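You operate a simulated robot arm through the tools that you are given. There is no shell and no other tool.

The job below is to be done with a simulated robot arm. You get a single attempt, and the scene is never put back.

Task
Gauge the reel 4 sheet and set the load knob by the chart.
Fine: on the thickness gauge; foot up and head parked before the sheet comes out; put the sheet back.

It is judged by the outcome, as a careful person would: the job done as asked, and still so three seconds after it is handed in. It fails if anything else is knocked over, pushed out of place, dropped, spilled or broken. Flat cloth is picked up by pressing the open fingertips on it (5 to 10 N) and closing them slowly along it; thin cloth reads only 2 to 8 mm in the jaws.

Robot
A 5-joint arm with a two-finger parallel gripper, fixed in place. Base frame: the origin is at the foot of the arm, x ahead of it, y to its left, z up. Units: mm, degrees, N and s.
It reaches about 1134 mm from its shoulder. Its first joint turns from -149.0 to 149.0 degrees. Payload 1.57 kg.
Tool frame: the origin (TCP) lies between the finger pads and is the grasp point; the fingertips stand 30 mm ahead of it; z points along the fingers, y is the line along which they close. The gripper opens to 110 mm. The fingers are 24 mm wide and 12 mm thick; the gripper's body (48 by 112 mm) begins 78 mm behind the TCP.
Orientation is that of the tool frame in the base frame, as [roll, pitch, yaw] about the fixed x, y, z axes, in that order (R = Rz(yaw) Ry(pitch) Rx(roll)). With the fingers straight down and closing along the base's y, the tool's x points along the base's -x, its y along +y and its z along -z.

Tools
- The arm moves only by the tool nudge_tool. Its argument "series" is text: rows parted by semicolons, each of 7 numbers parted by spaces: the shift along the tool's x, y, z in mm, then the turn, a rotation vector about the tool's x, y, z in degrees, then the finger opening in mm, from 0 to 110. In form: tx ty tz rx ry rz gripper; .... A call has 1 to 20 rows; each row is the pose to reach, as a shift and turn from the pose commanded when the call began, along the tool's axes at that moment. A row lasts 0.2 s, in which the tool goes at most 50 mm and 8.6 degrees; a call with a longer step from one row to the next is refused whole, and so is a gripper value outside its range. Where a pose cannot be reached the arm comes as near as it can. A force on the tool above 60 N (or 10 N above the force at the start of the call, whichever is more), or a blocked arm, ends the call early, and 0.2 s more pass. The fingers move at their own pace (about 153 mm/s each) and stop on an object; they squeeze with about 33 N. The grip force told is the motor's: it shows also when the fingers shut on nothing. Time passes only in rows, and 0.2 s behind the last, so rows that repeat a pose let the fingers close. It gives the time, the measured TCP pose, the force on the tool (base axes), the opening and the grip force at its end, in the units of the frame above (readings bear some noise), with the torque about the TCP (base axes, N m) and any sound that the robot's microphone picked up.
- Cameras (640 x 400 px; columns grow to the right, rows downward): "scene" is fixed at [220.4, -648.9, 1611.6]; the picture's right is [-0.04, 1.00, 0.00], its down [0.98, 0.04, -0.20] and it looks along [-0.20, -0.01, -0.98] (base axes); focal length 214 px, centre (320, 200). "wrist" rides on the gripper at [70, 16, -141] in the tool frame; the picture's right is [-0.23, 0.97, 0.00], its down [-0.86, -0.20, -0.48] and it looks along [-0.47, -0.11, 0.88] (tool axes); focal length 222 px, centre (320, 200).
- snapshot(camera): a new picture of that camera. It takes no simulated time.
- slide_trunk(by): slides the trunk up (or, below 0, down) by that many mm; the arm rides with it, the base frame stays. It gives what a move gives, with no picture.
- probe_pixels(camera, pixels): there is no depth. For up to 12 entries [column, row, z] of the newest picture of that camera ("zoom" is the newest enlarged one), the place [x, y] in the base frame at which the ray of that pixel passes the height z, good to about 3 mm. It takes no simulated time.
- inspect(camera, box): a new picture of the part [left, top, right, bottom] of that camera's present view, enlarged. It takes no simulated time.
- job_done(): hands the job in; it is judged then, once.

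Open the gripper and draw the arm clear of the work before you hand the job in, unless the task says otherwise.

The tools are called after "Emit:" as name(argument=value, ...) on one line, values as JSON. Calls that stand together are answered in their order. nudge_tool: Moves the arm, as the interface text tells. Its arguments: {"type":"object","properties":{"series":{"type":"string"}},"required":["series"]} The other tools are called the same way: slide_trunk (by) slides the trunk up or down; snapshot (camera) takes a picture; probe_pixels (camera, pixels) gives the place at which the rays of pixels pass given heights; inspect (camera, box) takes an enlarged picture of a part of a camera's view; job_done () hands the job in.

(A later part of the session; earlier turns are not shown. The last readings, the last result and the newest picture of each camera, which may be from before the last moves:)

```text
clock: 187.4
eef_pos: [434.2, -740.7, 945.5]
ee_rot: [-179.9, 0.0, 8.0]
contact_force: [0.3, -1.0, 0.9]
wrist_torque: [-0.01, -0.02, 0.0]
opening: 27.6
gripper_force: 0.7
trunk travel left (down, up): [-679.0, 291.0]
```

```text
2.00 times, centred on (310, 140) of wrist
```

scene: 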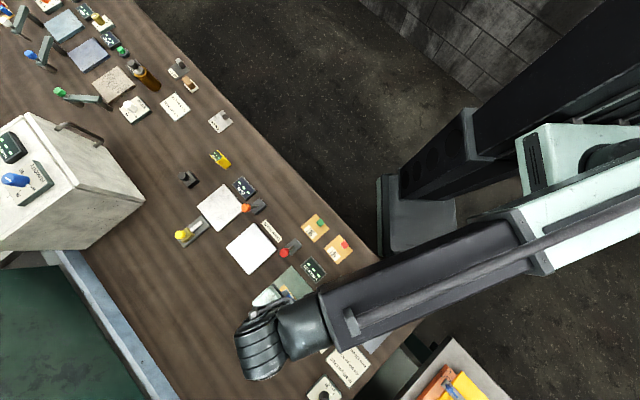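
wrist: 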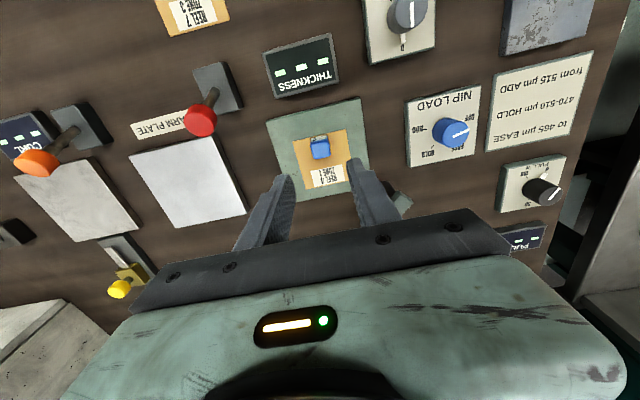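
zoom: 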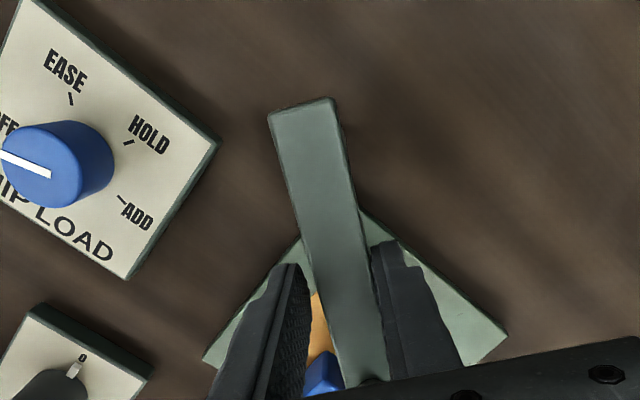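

The head is over the sheet. I nudge it the last bit against its stop, then release and rise.

Emit:
nudge_tool(series="0.2 -2 0 0 0 0 27; 0.2 -2.5 0 0 0 0 27; 0 2 0 0 0 0 30; 0 3 0 0 0 0 45; 0 3 0 0 0 0 60; 0 3 0 0 0 0 60")

Emit:
slide_trunk(by=85)

Emit:
snapshot(camera="wrist")

Emit:
inspect(camera="scene", box=[250, 240, 350, 320])

```text
clock: 188.8
eef_pos: [434.4, -743.8, 945.3]
ee_rot: [-179.9, 0.0, 7.9]
contact_force: [-0.4, -0.3, -0.1]
wrist_torque: [0.02, -0.01, -0.05]
opening: 59.9
gripper_force: 0.1
trunk travel left (down, up): [-679.0, 291.0]
```

```text
clock: 190.0
eef_pos: [434.3, -743.8, 1031.8]
ee_rot: [-180.0, 0.1, 8.0]
contact_force: [-0.6, -0.1, 0.2]
wrist_torque: [0.03, 0.03, 0.01]
opening: 60.2
gripper_force: 0.0
trunk travel left (down, up): [-764.0, 206.0]
```

```text
taken
```

wrist: 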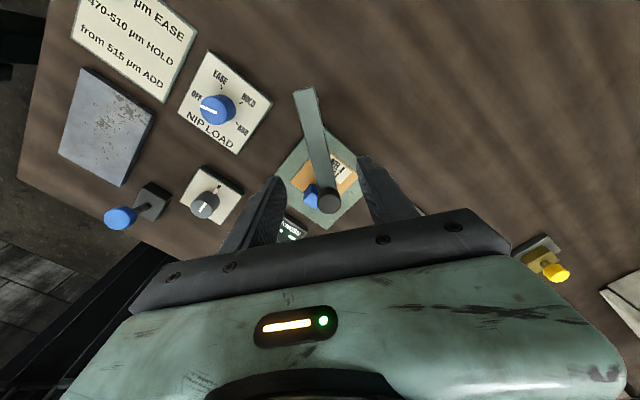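

```text
5.00 times, centred on (300, 280) of scene
```

zoom: 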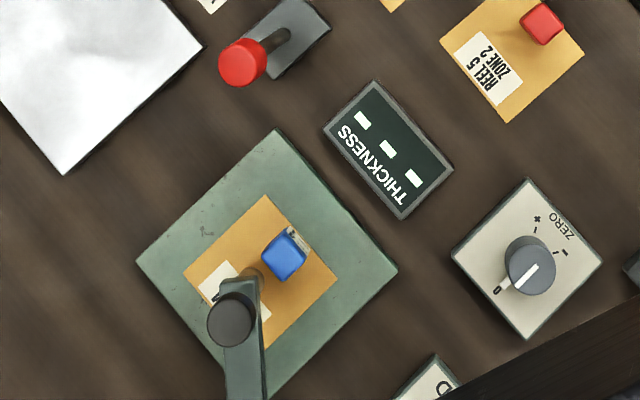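

Sheet in place, head home. I close the fingers, go over the knob, and press gently again.

Emit:
nudge_tool(series="-25 -0.5 0 0 0 0 20; -49.6 -0.9 0 0 0 0 0; -49.6 -0.9 0 0 0 0 0; -49.6 -0.9 0 0 0 0 0")

Emit:
slide_trunk(by=-31)

Emit:
slide_trunk(by=-3)

Emit:
inspect(camera="wrist", box=[240, 80, 400, 240])

```text
clock: 191.0
eef_pos: [383.7, -752.3, 1030.7]
ee_rot: [-179.9, 0.0, 8.0]
contact_force: [0.1, -0.5, 0.4]
wrist_torque: [-0.02, 0.02, 0.01]
opening: 0.2
gripper_force: 20.8
trunk travel left (down, up): [-764.0, 206.0]
```

```text
clock: 191.8
eef_pos: [383.7, -753.3, 1001.1]
ee_rot: [-179.9, -0.1, 8.0]
contact_force: [0.3, -0.8, -0.1]
wrist_torque: [0.02, -0.01, -0.02]
opening: 0.0
gripper_force: 21.9
trunk travel left (down, up): [-733.0, 237.0]
```

```text
clock: 192.3
eef_pos: [384.9, -753.0, 997.4]
ee_rot: [180.0, -0.1, 8.0]
contact_force: [2.5, -5.8, 16.1]
wrist_torque: [-0.16, -0.07, -0.1]
opening: 0.0
gripper_force: 20.9
trunk travel left (down, up): [-730.0, 240.0]
```

```text
2.50 times, centred on (320, 160) of wrist
```

zoom: 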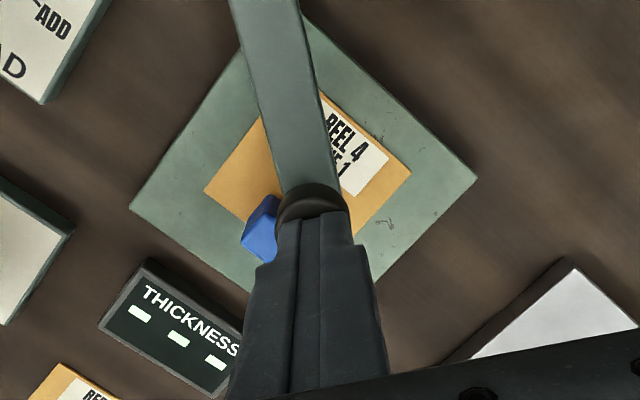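

Contact at 16 N. I press a few millimetres more.

Emit:
slide_trunk(by=-2)

Emit:
slide_trunk(by=-1)

Emit:
inspect(camera="wrist", box=[220, 80, 400, 240])

```text
clock: 193.0
eef_pos: [384.6, -751.6, 998.1]
ee_rot: [179.6, -0.2, 8.1]
contact_force: [0.2, -2.6, 33.7]
wrist_torque: [0.0, 0.1, 0.35]
opening: 0.0
gripper_force: 21.1
trunk travel left (down, up): [-729.0, 241.0]
stopped: the force on the tool passed its limit at 62 N (the readings are from after the stop); the commanded pose is now the measured one
```

```text
clock: 193.5
eef_pos: [384.2, -752.1, 997.8]
ee_rot: [179.6, -0.2, 8.0]
contact_force: [5.5, -10.7, 50.7]
wrist_torque: [-0.19, 0.08, 0.21]
opening: 0.0
gripper_force: 21.4
trunk travel left (down, up): [-728.0, 242.0]
```

```text
2.50 times, centred on (310, 160) of wrist
```

zoom: 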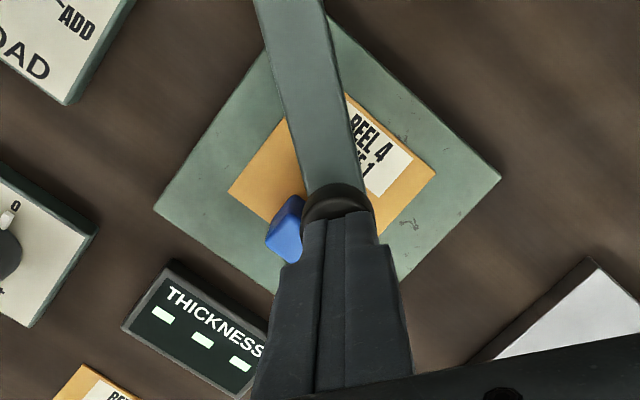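

Still rigid. In the earlier blue-lever test I only looked the instant the lever reached its stop, so a slightly later foot movement could have been missed. I'll retest the blue lever and wait this time; first I rise and travel there.

Emit:
slide_trunk(by=70)

Emit:
nudge_tool(series="3.9 -13.4 0 0 0 -8 0; 7.8 -26.8 0 0 0 -16 0; 11.6 -40.2 0 0 0 -24 0; 15.5 -53.6 0 0 0 -32 0; 19.4 -67 0 0 0 -40 0; 23.3 -80.4 0 0 0 -48 0; 27.2 -93.8 0 0 0 -56 0; 31 -107.2 0 0 0 -64 0; 35 -120.6 0 0 0 -72 0; 38.8 -134 0 0 0 -80 0; 42.7 -147.4 0 0 0 -88 0; 46.6 -160.8 0 0 0 -96 0; 50.5 -174.2 0 0 0 -104 0; 54.3 -187.6 0 0 0 -112 0; 58.2 -201 0 0 0 -120 0; 62.1 -214.4 0 0 0 -128 0; 62.1 -214.4 0 0 0 -128 0")

Emit:
slide_trunk(by=-107)

Emit:
snapshot(camera="wrist")

```text
clock: 194.6
eef_pos: [384.9, -755.3, 1064.6]
ee_rot: [179.8, 0.0, 8.1]
contact_force: [0.7, 0.2, -0.4]
wrist_torque: [0.02, -0.03, 0.0]
opening: 0.0
gripper_force: 21.4
trunk travel left (down, up): [-798.0, 172.0]
```

```text
clock: 198.2
eef_pos: [417.2, -534.8, 1064.0]
ee_rot: [-179.9, 0.0, 136.2]
contact_force: [0.4, -0.9, 0.6]
wrist_torque: [0.01, -0.02, 0.0]
opening: 0.2
gripper_force: 20.8
trunk travel left (down, up): [-798.0, 172.0]
```

```text
clock: 199.5
eef_pos: [416.4, -534.4, 958.6]
ee_rot: [-179.8, 0.2, 136.0]
contact_force: [-0.2, 0.3, 0.6]
wrist_torque: [0.0, 0.03, -0.06]
opening: 0.0
gripper_force: 21.1
trunk travel left (down, up): [-691.0, 279.0]
```

```text
taken
```

wrist: 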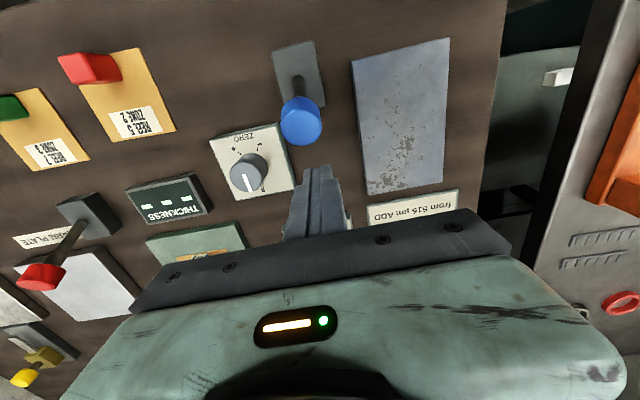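

The display is in view at (170,200). I pull the blue lever inward to its stop in steps and then hold.

Emit:
nudge_tool(series="8 0 0 0 0 0 0; 16 0 0 0 0 0 0; 24 0 0 0 0 0 0; 32 0 0 0 0 0 0; 40 0 0 0 0 0 0; 48 0 0 0 0 0 0; 54 0 0 0 0 0 0; 60 0 0 0 0 0 0; 65 0 0 0 0 0 0; 69 0 0 0 0 0 0; 69 0 0 0 0 0 0")

Emit:
nudge_tool(series="2 0 0 0 0 0 0; 4 0 0 0 0 0 0; 4 0 0 0 0 0 0; 4 0 0 0 0 0 0; 4 0 0 0 0 0 0; 4 0 0 0 0 0 0; 4 0 0 0 0 0 0; 4 0 0 0 0 0 0; 4 0 0 0 0 0 0; 4 0 0 0 0 0 0; 4 0 0 0 0 0 0; 4 0 0 0 0 0 0")

Emit:
snapshot(camera="wrist")

Emit:
inspect(camera="scene", box=[250, 240, 350, 320])

```text
clock: 201.9
eef_pos: [367.2, -483.7, 957.9]
ee_rot: [-179.9, 0.2, 136.0]
contact_force: [-0.1, -0.4, 0.1]
wrist_torque: [-0.01, 0.02, 0.0]
opening: 0.0
gripper_force: 20.9
trunk travel left (down, up): [-691.0, 279.0]
```

```text
clock: 204.5
eef_pos: [365.5, -484.1, 957.2]
ee_rot: [-179.8, 0.0, 136.0]
contact_force: [14.0, -12.8, 4.0]
wrist_torque: [-0.09, -0.18, 0.03]
opening: 0.0
gripper_force: 21.3
trunk travel left (down, up): [-691.0, 279.0]
```

```text
taken
```

wrist: 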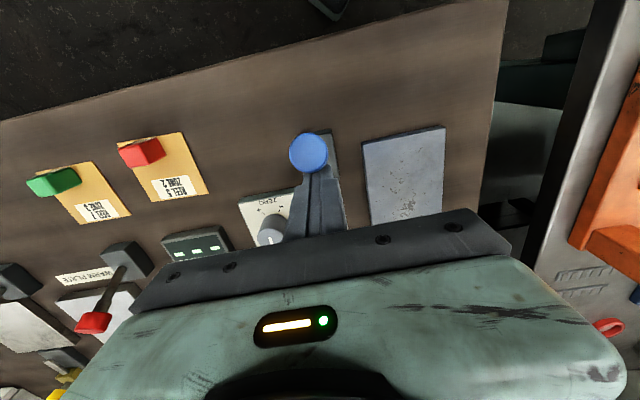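

```text
5.00 times, centred on (300, 280) of scene
```

zoom: 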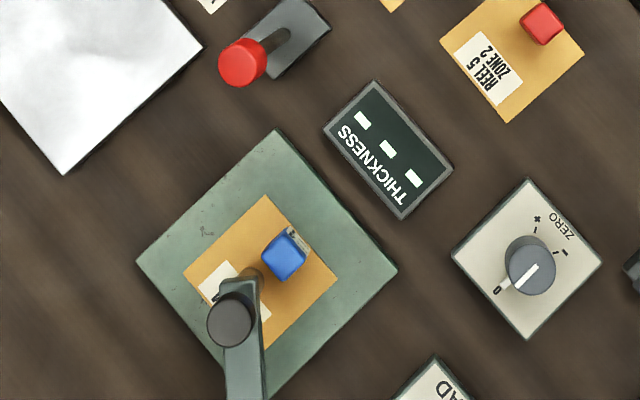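

No effect: blue is excluded. I restore the blue lever as before.

Emit:
nudge_tool(series="-5 0 0 0 0 0 0; -12 0 0 0 0 0 0; -12 0 0 0 0 0 0")

Emit:
slide_trunk(by=82)

Emit:
nudge_tool(series="28 -1 0 0 0 0 0; 55 -2 0 0 0 0 0; 64 -2 0 0 0 0 0; 64 -2 0 0 0 0 0")

Emit:
slide_trunk(by=-80)

Emit:
nudge_tool(series="-8 1 0 0 0 0 0; -16 2 0 0 0 0 0; -24 3 0 0 0 0 0; -32 3 0 0 0 0 0; -40 3 0 0 0 0 0; -46 3 0 0 0 0 0; -50 3 0 0 0 0 0; -50 3 0 0 0 0 0")

Emit:
nudge_tool(series="-3 0 0 0 0 0 0; -6 0 0 0 0 0 0; -8 0 0 0 0 0 0; -8 0 0 0 0 0 0")

```text
clock: 205.3
eef_pos: [372.8, -491.4, 957.7]
ee_rot: [-179.9, 0.1, 136.0]
contact_force: [0.2, -0.1, 0.3]
wrist_torque: [0.01, 0.05, -0.05]
opening: 0.0
gripper_force: 20.7
trunk travel left (down, up): [-691.0, 279.0]
```

```text
clock: 206.5
eef_pos: [371.8, -489.8, 1040.3]
ee_rot: [-179.9, 0.3, 136.0]
contact_force: [0.2, 0.1, -0.9]
wrist_torque: [0.01, 0.01, 0.03]
opening: 0.0
gripper_force: 21.3
trunk travel left (down, up): [-773.0, 197.0]
```

```text
clock: 207.5
eef_pos: [325.5, -447.9, 1039.8]
ee_rot: [-179.9, 0.1, 136.0]
contact_force: [0.9, 0.0, -0.5]
wrist_torque: [-0.01, -0.02, 0.0]
opening: 0.0
gripper_force: 20.9
trunk travel left (down, up): [-773.0, 197.0]
```

```text
clock: 208.7
eef_pos: [326.1, -448.2, 958.6]
ee_rot: [-179.9, 0.2, 136.0]
contact_force: [-0.4, -0.8, 0.9]
wrist_torque: [0.0, 0.0, -0.05]
opening: 0.0
gripper_force: 21.6
trunk travel left (down, up): [-693.0, 277.0]
```

```text
clock: 210.5
eef_pos: [362.2, -482.0, 960.4]
ee_rot: [-179.8, 0.1, 136.0]
contact_force: [-3.3, 4.4, -1.9]
wrist_torque: [0.1, 0.03, 0.0]
opening: 0.0
gripper_force: 21.4
trunk travel left (down, up): [-693.0, 277.0]
```

```text
clock: 211.5
eef_pos: [362.5, -482.5, 961.9]
ee_rot: [-179.9, -0.4, 136.0]
contact_force: [-38.9, 34.3, -15.7]
wrist_torque: [0.56, 0.83, -0.05]
opening: 0.0
gripper_force: 21.3
trunk travel left (down, up): [-693.0, 277.0]
```

Blue lever back at its outward stop. I rise and go to the red lever's outward side again, to retest it now that a sheet is under the head.

Emit:
nudge_tool(series="8 0 0 0 0 0 0; 16 0 0 0 0 0 0; 16 0 0 0 0 0 0")

Emit:
slide_trunk(by=90)

Emit:
inspect(camera="scene", box=[335, 270, 415, 350])

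Emit:
nudge_tool(series="-19 -35 0 0 0 0 0; -38 -70 0 0 0 0 0; -57 -104 0 0 0 0 0; -75 -139 0 0 0 0 0; -94 -174 0 0 0 0 0; -113 -209 0 0 0 0 0; -132 -244 0 0 0 0 0; -150.9 -278.4 0 0 0 0 0; -150.9 -278.4 0 0 0 0 0")

Emit:
snapshot(camera="wrist")

```text
clock: 212.3
eef_pos: [358.8, -475.0, 959.6]
ee_rot: [180.0, 0.2, 136.1]
contact_force: [-0.8, -0.5, -0.1]
wrist_torque: [0.02, -0.03, -0.02]
opening: 0.0
gripper_force: 21.3
trunk travel left (down, up): [-693.0, 277.0]
```

```text
clock: 213.5
eef_pos: [357.8, -475.3, 1050.3]
ee_rot: [-179.9, 0.2, 136.0]
contact_force: [0.3, -0.2, 0.0]
wrist_torque: [0.01, -0.01, 0.04]
opening: 0.0
gripper_force: 21.2
trunk travel left (down, up): [-783.0, 187.0]
```

```text
5.00 times, centred on (375, 310) of scene
```

zoom: 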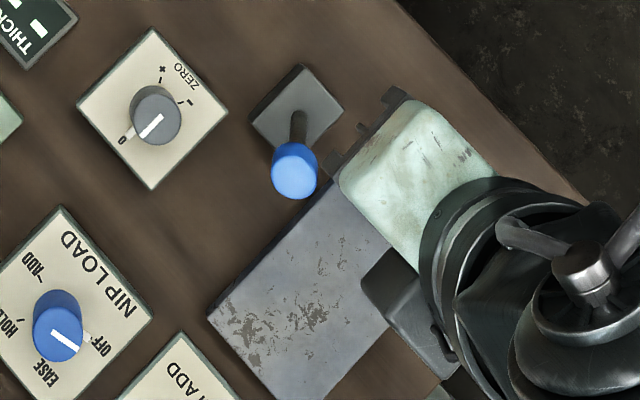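

```text
clock: 215.5
eef_pos: [275.7, -778.6, 1049.8]
ee_rot: [-180.0, 0.2, 135.9]
contact_force: [0.4, -0.5, 0.0]
wrist_torque: [0.0, 0.02, 0.01]
opening: 0.0
gripper_force: 20.9
trunk travel left (down, up): [-783.0, 187.0]
```

```text
taken
```

wrist: 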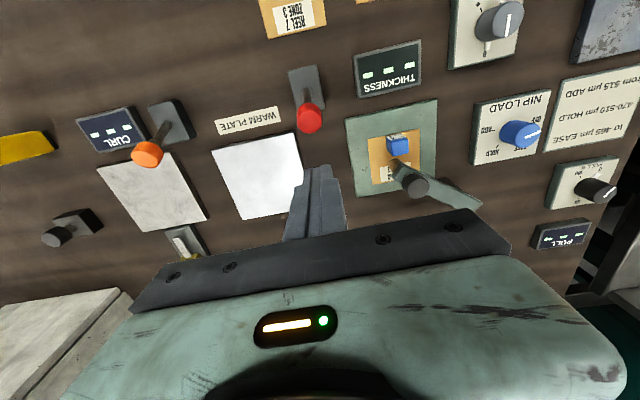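

I shift 4 mm to line up with the red ball, lower, and pull it inward to its stop, then hold 2 s.

Emit:
nudge_tool(series="0 -4 0 0 0 0 0; 0 -4 0 0 0 0 0")

Emit:
slide_trunk(by=-91)

Emit:
nudge_tool(series="7 0 0 0 0 0 0; 14 0 0 0 0 0 0; 21 0 0 0 0 0 0; 28 0 0 0 0 0 0; 35 0 0 0 0 0 0; 42 0 0 0 0 0 0; 48 0 0 0 0 0 0; 53 0 0 0 0 0 0; 57 0 0 0 0 0 0; 57 0 0 0 0 0 0")

Emit:
nudge_tool(series="2 0 0 0 0 0 0; 3 0 0 0 0 0 0; 3 0 0 0 0 0 0; 3 0 0 0 0 0 0; 3 0 0 0 0 0 0; 3 0 0 0 0 0 0; 3 0 0 0 0 0 0; 3 0 0 0 0 0 0; 3 0 0 0 0 0 0; 3 0 0 0 0 0 0; 3 0 0 0 0 0 0")

Emit:
snapshot(camera="wrist")

Emit:
inspect(camera="scene", box=[250, 260, 350, 340])

```text
clock: 216.1
eef_pos: [273.1, -781.7, 1050.2]
ee_rot: [-179.9, 0.2, 136.0]
contact_force: [-0.1, -0.7, -0.4]
wrist_torque: [0.02, -0.01, 0.02]
opening: 0.0
gripper_force: 21.7
trunk travel left (down, up): [-783.0, 187.0]
```

```text
clock: 217.4
eef_pos: [271.5, -781.4, 958.6]
ee_rot: [-179.9, 0.2, 136.0]
contact_force: [0.3, 0.8, 0.1]
wrist_torque: [-0.03, -0.03, 0.0]
opening: 0.0
gripper_force: 21.5
trunk travel left (down, up): [-692.0, 278.0]
```

```text
clock: 219.6
eef_pos: [229.8, -741.7, 959.1]
ee_rot: [-180.0, 0.2, 136.0]
contact_force: [-0.3, 0.8, 0.0]
wrist_torque: [0.02, -0.03, 0.03]
opening: 0.0
gripper_force: 21.0
trunk travel left (down, up): [-692.0, 278.0]
```

```text
clock: 222.0
eef_pos: [230.4, -741.0, 958.8]
ee_rot: [-179.9, 0.1, 136.0]
contact_force: [7.3, -6.4, 1.7]
wrist_torque: [-0.05, -0.06, -0.02]
opening: 0.0
gripper_force: 21.6
trunk travel left (down, up): [-692.0, 278.0]
```

```text
taken
```

wrist: 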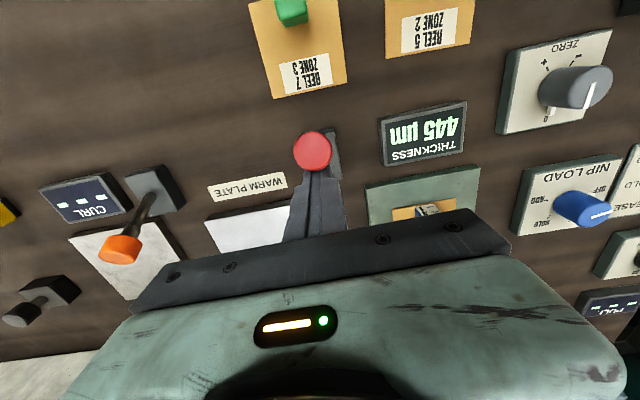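

```text
5.00 times, centred on (300, 300) of scene
```

zoom: 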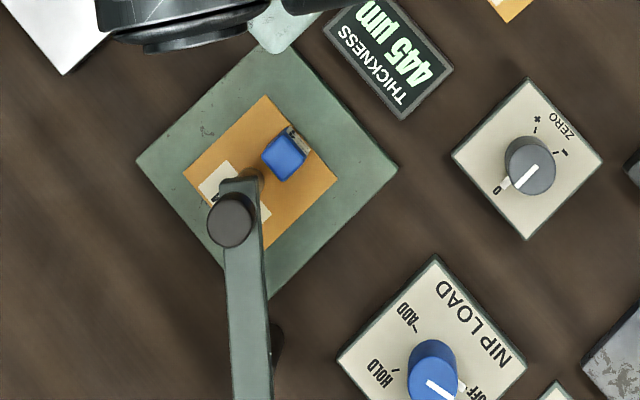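

The display now reads a value — the red lever is the foot lever after all. I zoom in to read it.

Emit:
inspect(camera="wrist", box=[370, 90, 480, 170])

Emit:
inspect(camera="scene", box=[295, 255, 335, 285])

Emit:
inspect(camera="wrist", box=[490, 20, 620, 140])

```text
5.00 times, centred on (425, 130) of wrist
```

zoom: 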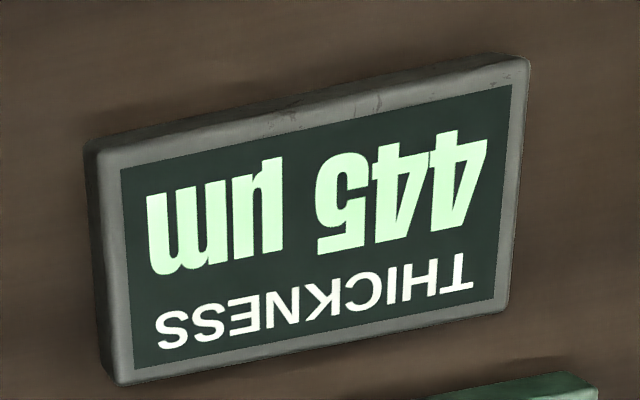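

```text
13.33 times, centred on (315, 270) of scene
```

zoom: 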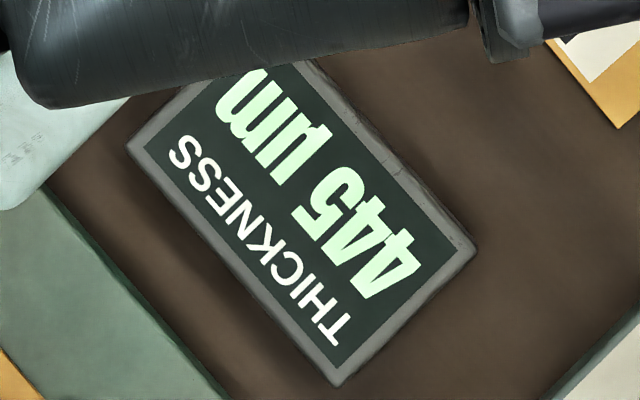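

```text
3.33 times, centred on (555, 80) of wrist
```

zoom: 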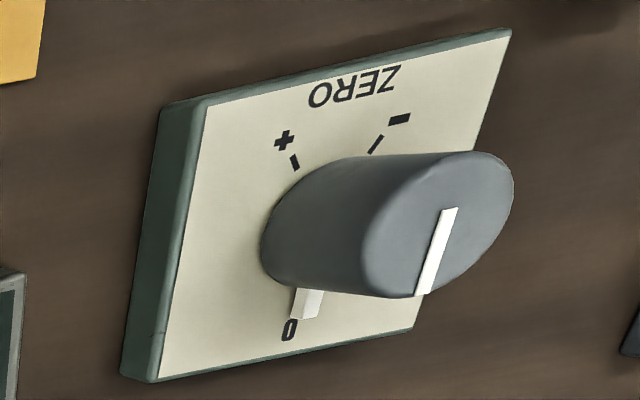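

It reads 445 µm steadily, with ZERO at 0; the chart says "to 465 µm EASE". Now I raise the foot: go to the inward side of the red lever and push it outward to its stop.

Emit:
nudge_tool(series="-5 0 0 0 0 0 0; -10 0 0 0 0 0 0; -10 0 0 0 0 0 0")

Emit:
slide_trunk(by=80)

Emit:
inspect(camera="scene", box=[250, 240, 350, 320])

Emit:
nudge_tool(series="25 0 0 0 0 0 0; 50 0 0 0 0 0 0; 75 -1 0 0 0 0 0; 75 -1 0 0 0 0 0")

Emit:
slide_trunk(by=-80)

```text
clock: 222.8
eef_pos: [236.0, -746.8, 958.4]
ee_rot: [-179.9, 0.2, 135.9]
contact_force: [0.6, 0.0, -0.4]
wrist_torque: [-0.01, 0.02, -0.02]
opening: 0.2
gripper_force: 21.6
trunk travel left (down, up): [-692.0, 278.0]
```

```text
clock: 224.0
eef_pos: [234.4, -747.8, 1039.0]
ee_rot: [-179.9, 0.0, 136.0]
contact_force: [-0.6, 0.3, 0.2]
wrist_torque: [0.01, -0.03, -0.05]
opening: 0.1
gripper_force: 21.2
trunk travel left (down, up): [-772.0, 198.0]
```

```text
5.00 times, centred on (300, 280) of scene
```

zoom: 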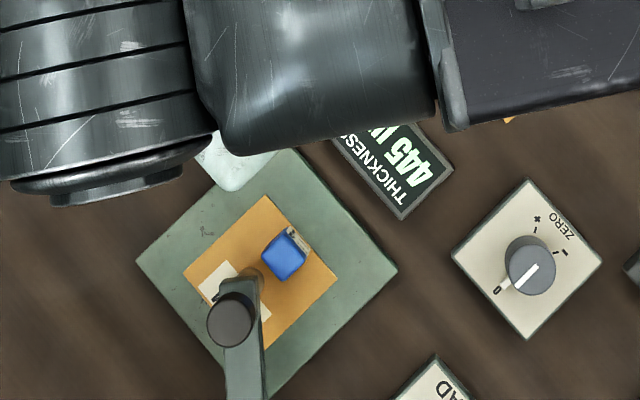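

```text
clock: 225.0
eef_pos: [182.5, -694.7, 1039.0]
ee_rot: [-179.8, 0.3, 136.0]
contact_force: [0.3, 0.5, 0.8]
wrist_torque: [0.01, -0.02, 0.03]
opening: 0.0
gripper_force: 21.3
trunk travel left (down, up): [-772.0, 198.0]
```

```text
clock: 226.1
eef_pos: [182.7, -695.6, 958.5]
ee_rot: [-179.9, 0.2, 136.0]
contact_force: [-0.6, 0.6, 1.0]
wrist_torque: [-0.03, 0.01, 0.0]
opening: 0.3
gripper_force: 20.9
trunk travel left (down, up): [-692.0, 278.0]
```

The display held 445. I push the lever outward until its stop.

Emit:
nudge_tool(series="-8 2 0 0 0 0 0; -16 3 0 0 0 0 0; -24 3 0 0 0 0 0; -32 3 0 0 0 0 0; -40 3 0 0 0 0 0; -48 3 0 0 0 0 0; -55 3 0 0 0 0 0; -59 3 0 0 0 0 0; -59 3 0 0 0 0 0")

Emit:
nudge_tool(series="-2 0 0 0 0 0 0; -4 0 0 0 0 0 0; -6 0 0 0 0 0 0; -6 0 0 0 0 0 0")

Emit:
snapshot(camera="wrist")

```text
clock: 228.1
eef_pos: [227.6, -734.3, 959.0]
ee_rot: [-179.9, 0.2, 136.0]
contact_force: [0.8, 0.6, 0.7]
wrist_torque: [0.01, -0.01, 0.0]
opening: 0.0
gripper_force: 21.3
trunk travel left (down, up): [-692.0, 278.0]
```

```text
clock: 229.1
eef_pos: [228.0, -736.3, 960.9]
ee_rot: [-180.0, 0.0, 135.8]
contact_force: [-19.4, 24.5, -8.7]
wrist_torque: [0.38, 0.44, -0.01]
opening: 0.3
gripper_force: 21.0
trunk travel left (down, up): [-692.0, 278.0]
```

```text
taken
```

wrist: 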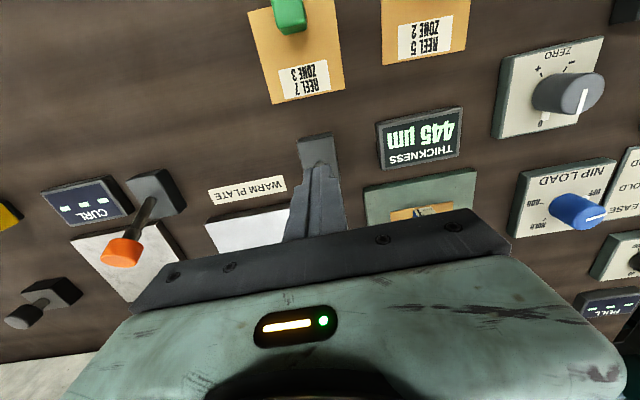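

The lever is at its outward stop; the display holds 445. I back off, rise, and check the foot from the side.

Emit:
nudge_tool(series="8 0 0 0 0 0 0; 16 0 0 0 0 0 0; 16 0 0 0 0 0 0")

Emit:
slide_trunk(by=77)

Emit:
nudge_tool(series="-6 32 0 0 0 5 40; -13 65 0 0 0 10 80; -20 97 0 0 0 15 110; -29 125 0 0 0 19 110; -38 125 0 0 0 19 110; -38 125 0 0 0 19 110")

Emit:
nudge_tool(series="0 0 0 0 -8 0 110; 0 0 0 0 -16 0 110; 0 0 0 0 -24 0 110; 0 0 0 0 -32 0 110; 0 0 0 0 -40 0 110; 0 0 0 0 -48 0 110; 0 0 0 0 -48 0 110")

Emit:
snapshot(camera="wrist")

Emit:
inspect(camera="wrist", box=[260, 20, 420, 140])

```text
clock: 229.9
eef_pos: [218.4, -727.2, 958.3]
ee_rot: [-179.9, 0.2, 136.0]
contact_force: [-0.2, -0.3, 0.2]
wrist_torque: [-0.02, 0.0, -0.03]
opening: 0.1
gripper_force: 21.0
trunk travel left (down, up): [-692.0, 278.0]
```

```text
clock: 231.1
eef_pos: [218.8, -727.0, 1035.2]
ee_rot: [-179.9, 0.2, 136.0]
contact_force: [-0.2, -0.1, -0.4]
wrist_torque: [-0.04, 0.0, 0.0]
opening: 0.0
gripper_force: 21.4
trunk travel left (down, up): [-769.0, 201.0]
```

```text
clock: 232.5
eef_pos: [334.7, -664.3, 1035.9]
ee_rot: [-180.0, 0.2, 117.1]
contact_force: [-0.2, -1.2, -0.6]
wrist_torque: [0.02, 0.0, 0.0]
opening: 109.9
gripper_force: 0.0
out of reach, approached as far as the arm can: row 4
trunk travel left (down, up): [-769.0, 201.0]
```

```text
clock: 234.1
eef_pos: [331.0, -661.9, 1114.3]
ee_rot: [-180.0, 48.2, 117.0]
contact_force: [-0.1, 1.0, -0.2]
wrist_torque: [0.03, -0.05, 0.02]
opening: 110.0
gripper_force: 0.1
out of reach, approached as far as the arm can: row 2, 3, 4, 5, 6, 7
trunk travel left (down, up): [-769.0, 201.0]
```

```text
taken
```

wrist: 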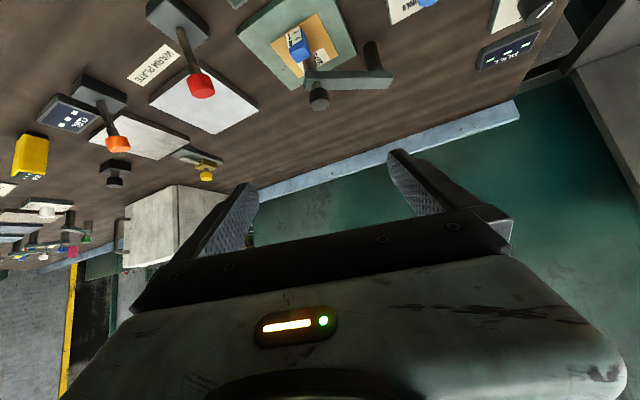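

```text
3.33 times, centred on (340, 80) of wrist
```

zoom: 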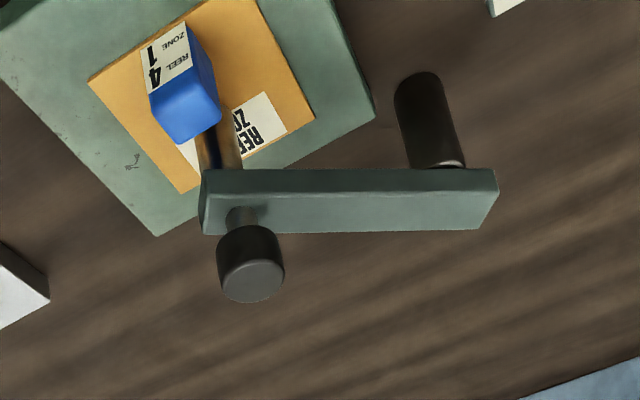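

The block hides the foot from this side. I untilt and go for a view from the right side (camera looking along the bench) to see the gap under the foot.

Emit:
nudge_tool(series="0 0 0 0 8 0 110; 0 0 0 0 16 0 110; 0 0 0 0 24 0 110; 0 0 0 0 32 0 110; 0 0 0 0 40 0 110; 0 0 0 0 48.2 0 110; 0 0 0 0 48.2 0 110")

Emit:
nudge_tool(series="-8 -3 0 0 0 -8 110; -16 -5 0 0 0 -16 110; -24 -7 0 0 0 -24 110; -32 -10 0 0 0 -32 110; -40 -12 0 0 0 -40 110; -48 -15 0 0 0 -48 110; -56 -18 0 0 0 -56 110; -64 -20 0 0 0 -64 110; -72 -23 0 0 0 -72 110; -80 -26 0 0 0 -80 110; -88 -29 0 0 0 -88 110; -96 -32 0 0 0 -96 110; -102 -34 0 0 0 -104 110; -104.8 -36 0 0 0 -108 110; -104.8 -36 0 0 0 -108 110")

Emit:
snapshot(camera="wrist")

```text
clock: 235.7
eef_pos: [335.8, -661.3, 1035.5]
ee_rot: [180.0, -0.1, 117.0]
contact_force: [0.8, -1.1, 0.3]
wrist_torque: [0.02, -0.02, -0.01]
opening: 109.8
gripper_force: 0.0
out of reach, approached as far as the arm can: row 1, 2, 3, 4, 5, 6, 7
trunk travel left (down, up): [-769.0, 201.0]
```

```text
clock: 238.9
eef_pos: [350.5, -773.9, 1036.1]
ee_rot: [-180.0, 0.0, -134.9]
contact_force: [0.2, -0.4, 1.4]
wrist_torque: [0.0, -0.01, 0.01]
opening: 109.9
gripper_force: 0.1
out of reach, approached as far as the arm can: row 7, 8
trunk travel left (down, up): [-769.0, 201.0]
```

```text
taken
```

wrist: 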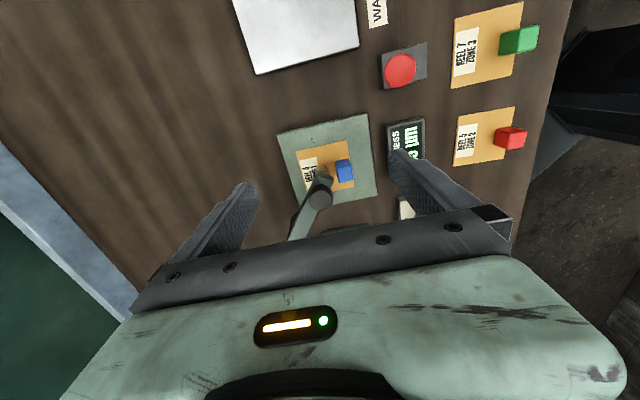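

Emit:
inspect(camera="wrist", box=[280, 130, 380, 220])

Emit:
inspect(camera="wrist", box=[295, 145, 355, 195])

```text
4.44 times, centred on (330, 175) of wrist
```

zoom: 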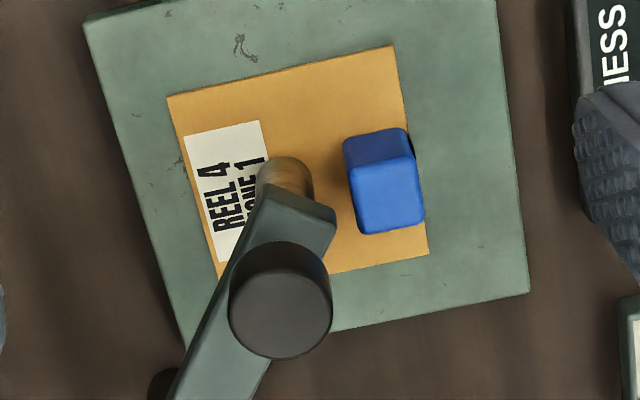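

```text
8.00 times, centred on (325, 170) of wrist
```

zoom: 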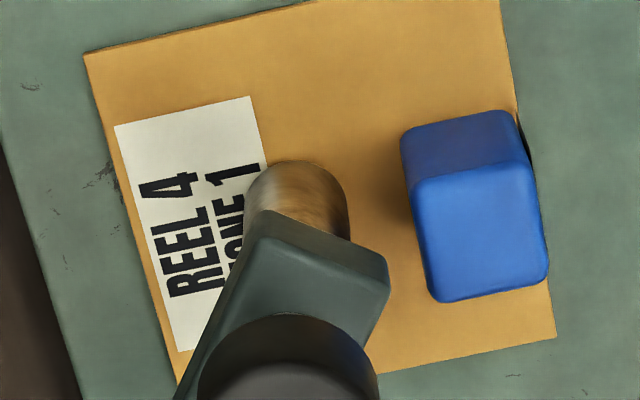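

The foot tip can't be judged well from above, but the lever is back in its initial foot-up position. I go to the swing arm for parking, and will first test a tiny motion for drag.

Emit:
nudge_tool(series="-6 -2 0 0 0 8 100; -11 -5 0 0 0 16 80; -17 -7 0 0 0 24 60; -23 -10 0 0 0 32 60; -28 -12 0 0 0 40 60; -34 -14 0 0 0 48 60; -40 -17 0 0 0 56 60; -45 -19 0 0 0 64 60; -51 -22 0 0 0 72 60; -57 -24 0 0 0 80 60; -62 -26 0 0 0 88 60; -68 -29 0 0 0 96 60; -74 -31 0 0 0 104 60; -79.3 -33.6 0 0 0 112 60; -79.3 -33.6 0 0 0 112 60")

Emit:
nudge_tool(series="0 0 0 0 0 8 60; 0 0 0 0 0 16 60; 0 0 0 0 0 24 60; 0 0 0 0 0 32 60; 0 0 0 0 0 40 60; 0 0 0 0 0 48 60; 0 0 0 0 0 56 60; 0 0 0 0 0 64 60; 0 0 0 0 0 72 60; 0 0 0 0 0 80 60; 0 0 0 0 0 88 60; 0 0 0 0 0 96 60; 0 0 0 0 0 103 60; 0 0 0 0 0 103 60")

Emit:
snapshot(camera="wrist")

```text
clock: 242.1
eef_pos: [431.8, -739.2, 1037.1]
ee_rot: [180.0, -0.1, 113.0]
contact_force: [0.7, -0.7, -0.7]
wrist_torque: [-0.03, 0.02, 0.02]
opening: 60.0
gripper_force: 0.1
trunk travel left (down, up): [-769.0, 201.0]
```

```text
clock: 245.1
eef_pos: [431.0, -741.4, 1036.9]
ee_rot: [-180.0, -0.1, 9.8]
contact_force: [-0.3, -0.9, 1.7]
wrist_torque: [0.02, -0.06, 0.02]
opening: 59.8
gripper_force: 0.0
out of reach, approached as far as the arm can: row 3
trunk travel left (down, up): [-769.0, 201.0]
```

```text
taken
```

wrist: 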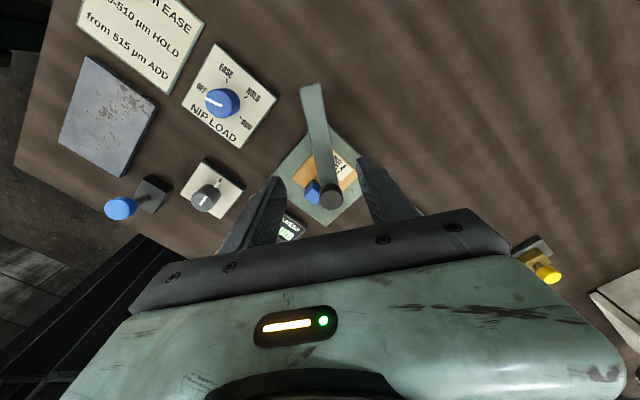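

I lower, narrow the cage to 27 mm, and move just 8° to feel for drag.

Emit:
slide_trunk(by=-91)

Emit:
nudge_tool(series="0 0 0 0 0 0 40; 0 0 0 0 0 0 27; 0 0 0 0 0 0 27; 0.1 3.5 0 0 0 -4 27; 0.3 7.1 0 0 0 -8 27")

Emit:
inspect(camera="scene", box=[250, 240, 350, 320])

```text
clock: 246.3
eef_pos: [431.5, -739.8, 944.5]
ee_rot: [180.0, 0.0, 10.0]
contact_force: [0.2, 0.5, 1.3]
wrist_torque: [0.03, 0.01, 0.0]
opening: 59.9
gripper_force: 0.1
trunk travel left (down, up): [-678.0, 292.0]
```

```text
clock: 247.5
eef_pos: [432.9, -748.4, 944.9]
ee_rot: [179.9, 0.1, 18.0]
contact_force: [0.0, 0.4, 0.0]
wrist_torque: [0.02, -0.01, -0.04]
opening: 27.6
gripper_force: 1.1
trunk travel left (down, up): [-678.0, 292.0]
```

```text
5.00 times, centred on (300, 280) of scene
```

zoom: 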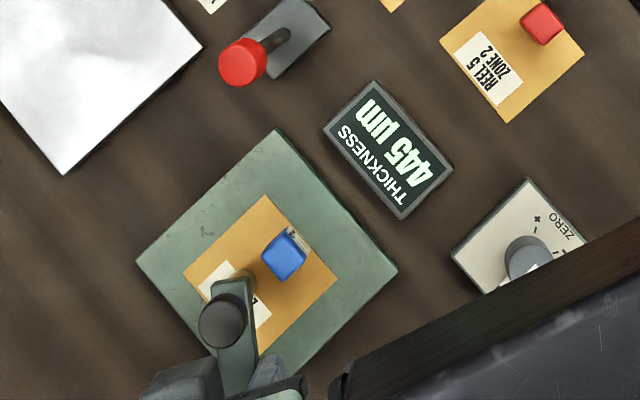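

The arm moves freely and the sheet stays put: the foot is up. I continue the swing to the park stop.

Emit:
nudge_tool(series="0.3 7.1 0 0 0 -8 27; 1.6 14.1 0 0 0 -16 27; 3.8 20.9 0 0 0 -24 27; 7 27.3 0 0 0 -32 27; 11 33.1 0 0 0 -40 27; 15.8 38.4 0 0 0 -48 27; 21.2 42.9 0 0 0 -56 27; 27.3 46.7 0 0 0 -64 27; 33.8 49.5 0 0 0 -72 27; 36.3 50.4 0 0 0 -75 27; 36.3 50.4 0 0 0 -75 27")

Emit:
nudge_tool(series="0 1.5 0 0 0 0 27; 0 1.5 0 0 0 0 27")

Emit:
snapshot(camera="wrist")

Emit:
snapshot(camera="scene")

```text
clock: 249.9
eef_pos: [483.0, -783.4, 944.9]
ee_rot: [-180.0, 0.0, 93.0]
contact_force: [-4.8, 2.1, -1.2]
wrist_torque: [0.11, 0.08, -0.1]
opening: 31.9
gripper_force: 3.0
trunk travel left (down, up): [-678.0, 292.0]
```

```text
clock: 250.5
eef_pos: [482.4, -784.6, 945.2]
ee_rot: [179.9, 0.1, 93.0]
contact_force: [-7.1, 2.0, -1.5]
wrist_torque: [0.07, 0.17, -0.11]
opening: 33.5
gripper_force: 4.0
trunk travel left (down, up): [-678.0, 292.0]
```

```text
taken
```

wrist: 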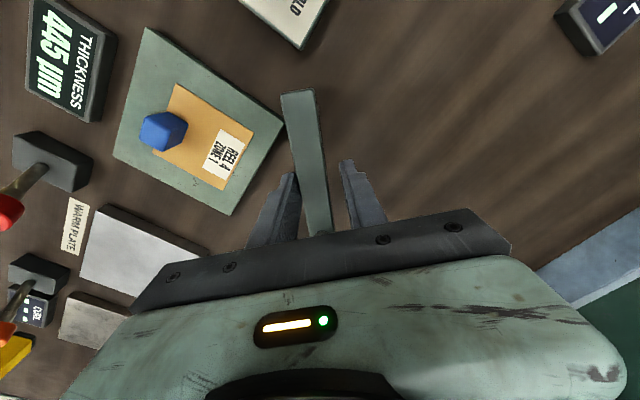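

```text
taken
```

scene: 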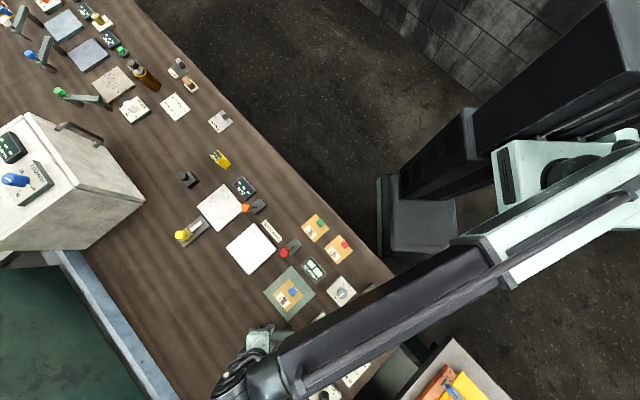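

Head parked at its stop. I back off, open, rise, and go over the sheet's block again to take the sheet out.

Emit:
nudge_tool(series="0 -3 0 0 0 0 35; 0 -5 0 0 0 0 50; 0 -5 0 0 0 0 60; 0 -5 0 0 0 0 60")

Emit:
slide_trunk(by=85)

Emit:
nudge_tool(series="10.6 -18.8 0 0 0 -7 55; 21 -37.6 0 0 0 -14 50; 32 -56.4 0 0 0 -21 46; 42 -75.2 0 0 0 -28 46; 53 -94 0 0 0 -35 46; 63.5 -112.8 0 0 0 -42 46; 63.5 -112.8 0 0 0 -42 46")

Emit:
snapshot(camera="wrist")

Emit:
inspect(camera="wrist", box=[220, 80, 440, 240])

```text
clock: 251.5
eef_pos: [480.6, -785.7, 946.1]
ee_rot: [180.0, 0.0, 93.0]
contact_force: [-0.8, 0.7, 0.4]
wrist_torque: [0.0, 0.01, -0.03]
opening: 59.9
gripper_force: 0.0
trunk travel left (down, up): [-678.0, 292.0]
```

```text
clock: 252.8
eef_pos: [479.3, -784.6, 1029.4]
ee_rot: [-179.9, 0.0, 92.9]
contact_force: [0.8, -0.3, 0.8]
wrist_torque: [0.01, 0.01, -0.01]
opening: 60.0
gripper_force: 0.1
trunk travel left (down, up): [-763.0, 207.0]
```

```text
clock: 254.3
eef_pos: [365.9, -729.4, 1029.2]
ee_rot: [-180.0, 0.0, 135.1]
contact_force: [-0.2, -0.3, 0.3]
wrist_torque: [-0.02, -0.03, 0.01]
opening: 45.7
gripper_force: 0.1
trunk travel left (down, up): [-763.0, 207.0]
```

```text
taken
```

wrist: 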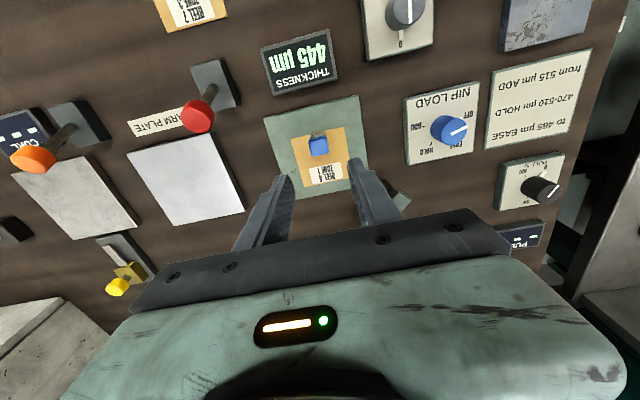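

```text
2.50 times, centred on (330, 160) of wrist
```

zoom: 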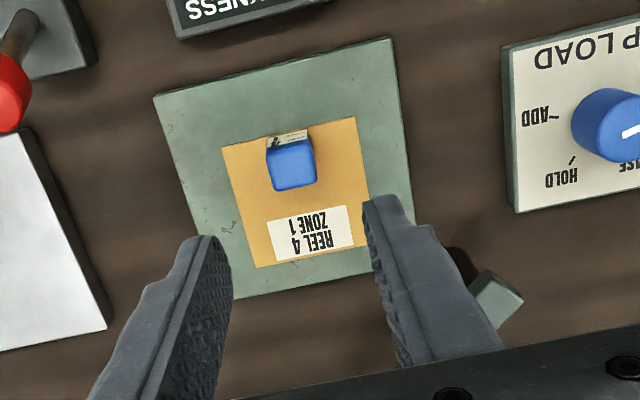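

I correct by about 5 mm, lower to the release height (TCP z≈929), and grip the block.

Emit:
nudge_tool(series="4.6 -1.8 0 0 0 0 46; 4.6 -1.8 0 0 0 0 46")

Emit:
slide_trunk(by=-100)

Emit:
nudge_tool(series="0 0 0 0 0 0 36; 0 0 0 0 0 0 28; 0 0 0 0 0 0 18; 0 0 0 0 0 0 12; 0 0 0 0 0 0 12")

Emit:
slide_trunk(by=100)

Emit:
snapshot(camera="wrist")

Emit:
inspect(camera="wrist", box=[220, 80, 440, 240])

```text
clock: 254.9
eef_pos: [360.2, -726.7, 1029.7]
ee_rot: [180.0, -0.1, 135.0]
contact_force: [1.0, -1.1, 0.0]
wrist_torque: [0.01, -0.04, 0.02]
opening: 46.1
gripper_force: 0.2
trunk travel left (down, up): [-763.0, 207.0]
```

```text
clock: 256.3
eef_pos: [359.2, -726.0, 929.8]
ee_rot: [-180.0, 0.0, 135.0]
contact_force: [0.4, 0.1, 0.0]
wrist_torque: [0.0, 0.01, 0.0]
opening: 46.1
gripper_force: 0.0
trunk travel left (down, up): [-663.0, 307.0]
```

```text
clock: 257.5
eef_pos: [359.8, -726.3, 928.5]
ee_rot: [180.0, 0.1, 135.0]
contact_force: [0.5, 0.2, -1.1]
wrist_torque: [-0.01, 0.0, -0.03]
opening: 20.4
gripper_force: 32.9
trunk travel left (down, up): [-663.0, 307.0]
```

```text
clock: 258.8
eef_pos: [359.8, -726.4, 1029.3]
ee_rot: [179.9, 0.0, 135.0]
contact_force: [0.3, -0.3, -0.5]
wrist_torque: [0.04, 0.02, -0.02]
opening: 20.4
gripper_force: 34.0
trunk travel left (down, up): [-763.0, 207.0]
```

```text
taken
```

wrist: 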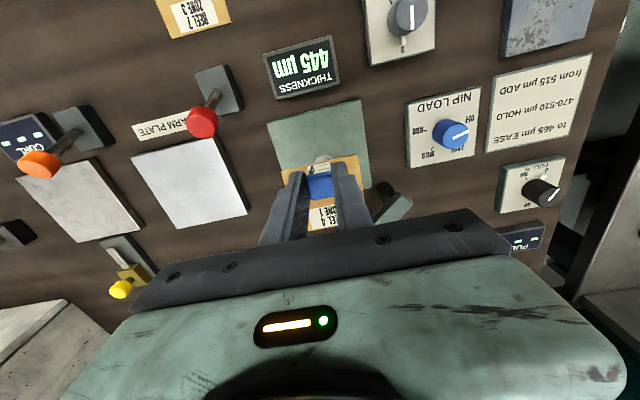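

```text
2.50 times, centred on (330, 160) of wrist
```

zoom: 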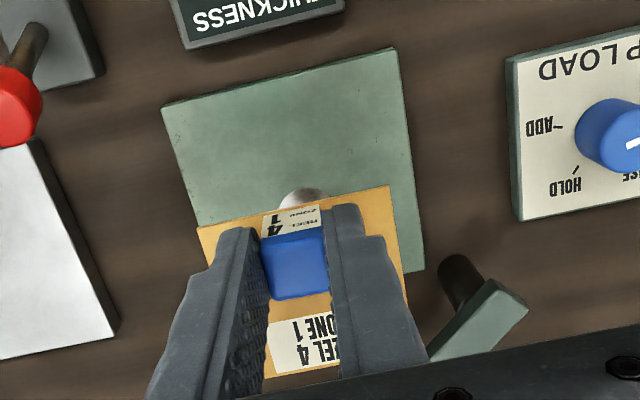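

The sheet is lifted (held about 1.8 mm further outward in the jaws than before). I carry it back to its original place, TCP ≈ (66.5,-729.4).

Emit:
nudge_tool(series="13 -13 0 0 0 0 12; 38 -39 0 0 0 0 12; 64 -65 0 0 0 0 12; 90 -92 0 0 0 0 12; 116 -118 0 0 0 0 12; 142 -145 0 0 0 0 12; 168 -171 0 0 0 0 12; 190 -193 0 0 0 0 12; 202 -206 0 0 0 0 12; 205.1 -209.4 0 0 0 0 12; 205.1 -209.4 0 0 0 0 12; 205.1 -209.4 0 0 0 0 12")

Emit:
slide_trunk(by=-60)

Emit:
snapshot(camera="wrist")

Emit:
inspect(camera="wrist", box=[220, 80, 440, 240])

```text
clock: 261.4
eef_pos: [69.2, -729.3, 1029.4]
ee_rot: [-180.0, 0.0, 135.1]
contact_force: [-0.6, 0.2, 0.0]
wrist_torque: [0.0, 0.0, 0.0]
opening: 20.7
gripper_force: 32.6
out of reach, approached as far as the arm can: row 8, 9
trunk travel left (down, up): [-763.0, 207.0]
```

```text
clock: 262.4
eef_pos: [70.1, -728.5, 969.9]
ee_rot: [-180.0, 0.0, 135.1]
contact_force: [0.1, -0.6, 0.3]
wrist_torque: [0.0, 0.0, 0.0]
opening: 20.5
gripper_force: 32.9
trunk travel left (down, up): [-703.0, 267.0]
```

```text
taken
```

wrist: 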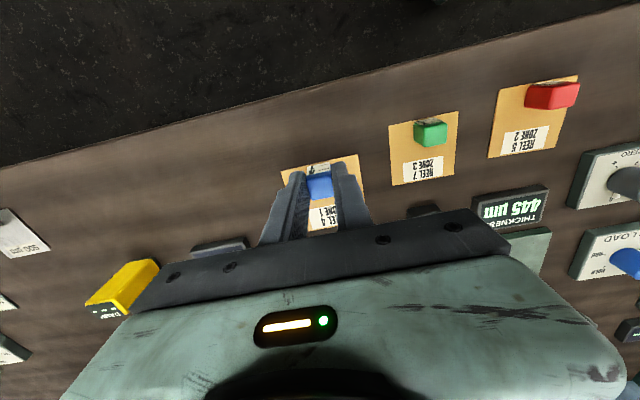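

```text
2.50 times, centred on (330, 160) of wrist
```

zoom: 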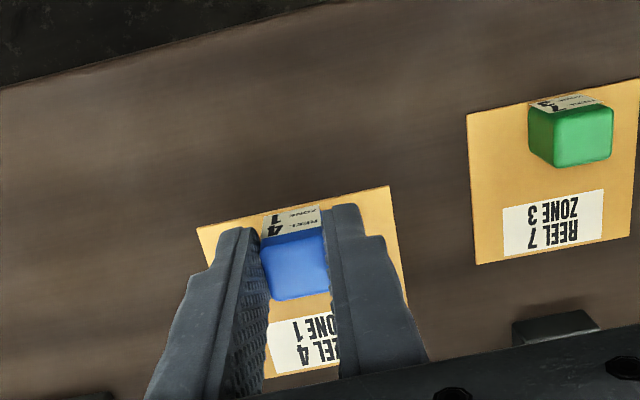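

I fine-correct by about 3 mm, then lower carefully to the bench.

Emit:
nudge_tool(series="1.9 -2.6 0 0 0 0 12; 1.9 -2.6 0 0 0 0 12; 1.9 -2.6 0 0 0 0 12")

Emit:
slide_trunk(by=-46)

Emit:
slide_trunk(by=-4)

Emit:
slide_trunk(by=-2)

```text
clock: 263.2
eef_pos: [66.8, -731.1, 969.4]
ee_rot: [-180.0, 0.0, 135.0]
contact_force: [-0.6, 0.5, -0.3]
wrist_torque: [0.0, -0.02, -0.01]
opening: 21.0
gripper_force: 33.0
trunk travel left (down, up): [-703.0, 267.0]
```

```text
clock: 264.1
eef_pos: [66.1, -730.3, 924.8]
ee_rot: [-179.9, 0.0, 135.0]
contact_force: [-0.2, 0.4, -0.8]
wrist_torque: [-0.01, 0.02, 0.0]
opening: 20.8
gripper_force: 33.0
trunk travel left (down, up): [-657.0, 313.0]
```

```text
clock: 264.6
eef_pos: [66.0, -731.2, 919.7]
ee_rot: [180.0, 0.0, 135.0]
contact_force: [0.6, 0.3, -0.2]
wrist_torque: [-0.03, 0.04, 0.0]
opening: 20.5
gripper_force: 32.8
trunk travel left (down, up): [-653.0, 317.0]
```

```text
clock: 265.1
eef_pos: [66.8, -730.4, 918.8]
ee_rot: [-180.0, -0.1, 135.0]
contact_force: [0.6, 0.4, -0.7]
wrist_torque: [-0.01, -0.01, 0.0]
opening: 20.7
gripper_force: 32.9
trunk travel left (down, up): [-651.0, 319.0]
```

No contact yet; I lower millimetre by millimetre.

Emit:
slide_trunk(by=-1)

Emit:
slide_trunk(by=-1)

```text
clock: 265.6
eef_pos: [65.8, -731.3, 918.2]
ee_rot: [-179.9, 0.0, 135.0]
contact_force: [0.6, -3.8, 16.0]
wrist_torque: [-0.27, -0.19, -0.03]
opening: 20.9
gripper_force: 32.8
trunk travel left (down, up): [-650.0, 320.0]
```

```text
clock: 266.2
eef_pos: [67.0, -730.4, 917.1]
ee_rot: [-179.9, 0.1, 135.0]
contact_force: [0.5, -8.3, 26.8]
wrist_torque: [-0.35, -0.11, -0.06]
opening: 20.8
gripper_force: 33.4
trunk travel left (down, up): [-649.0, 321.0]
```

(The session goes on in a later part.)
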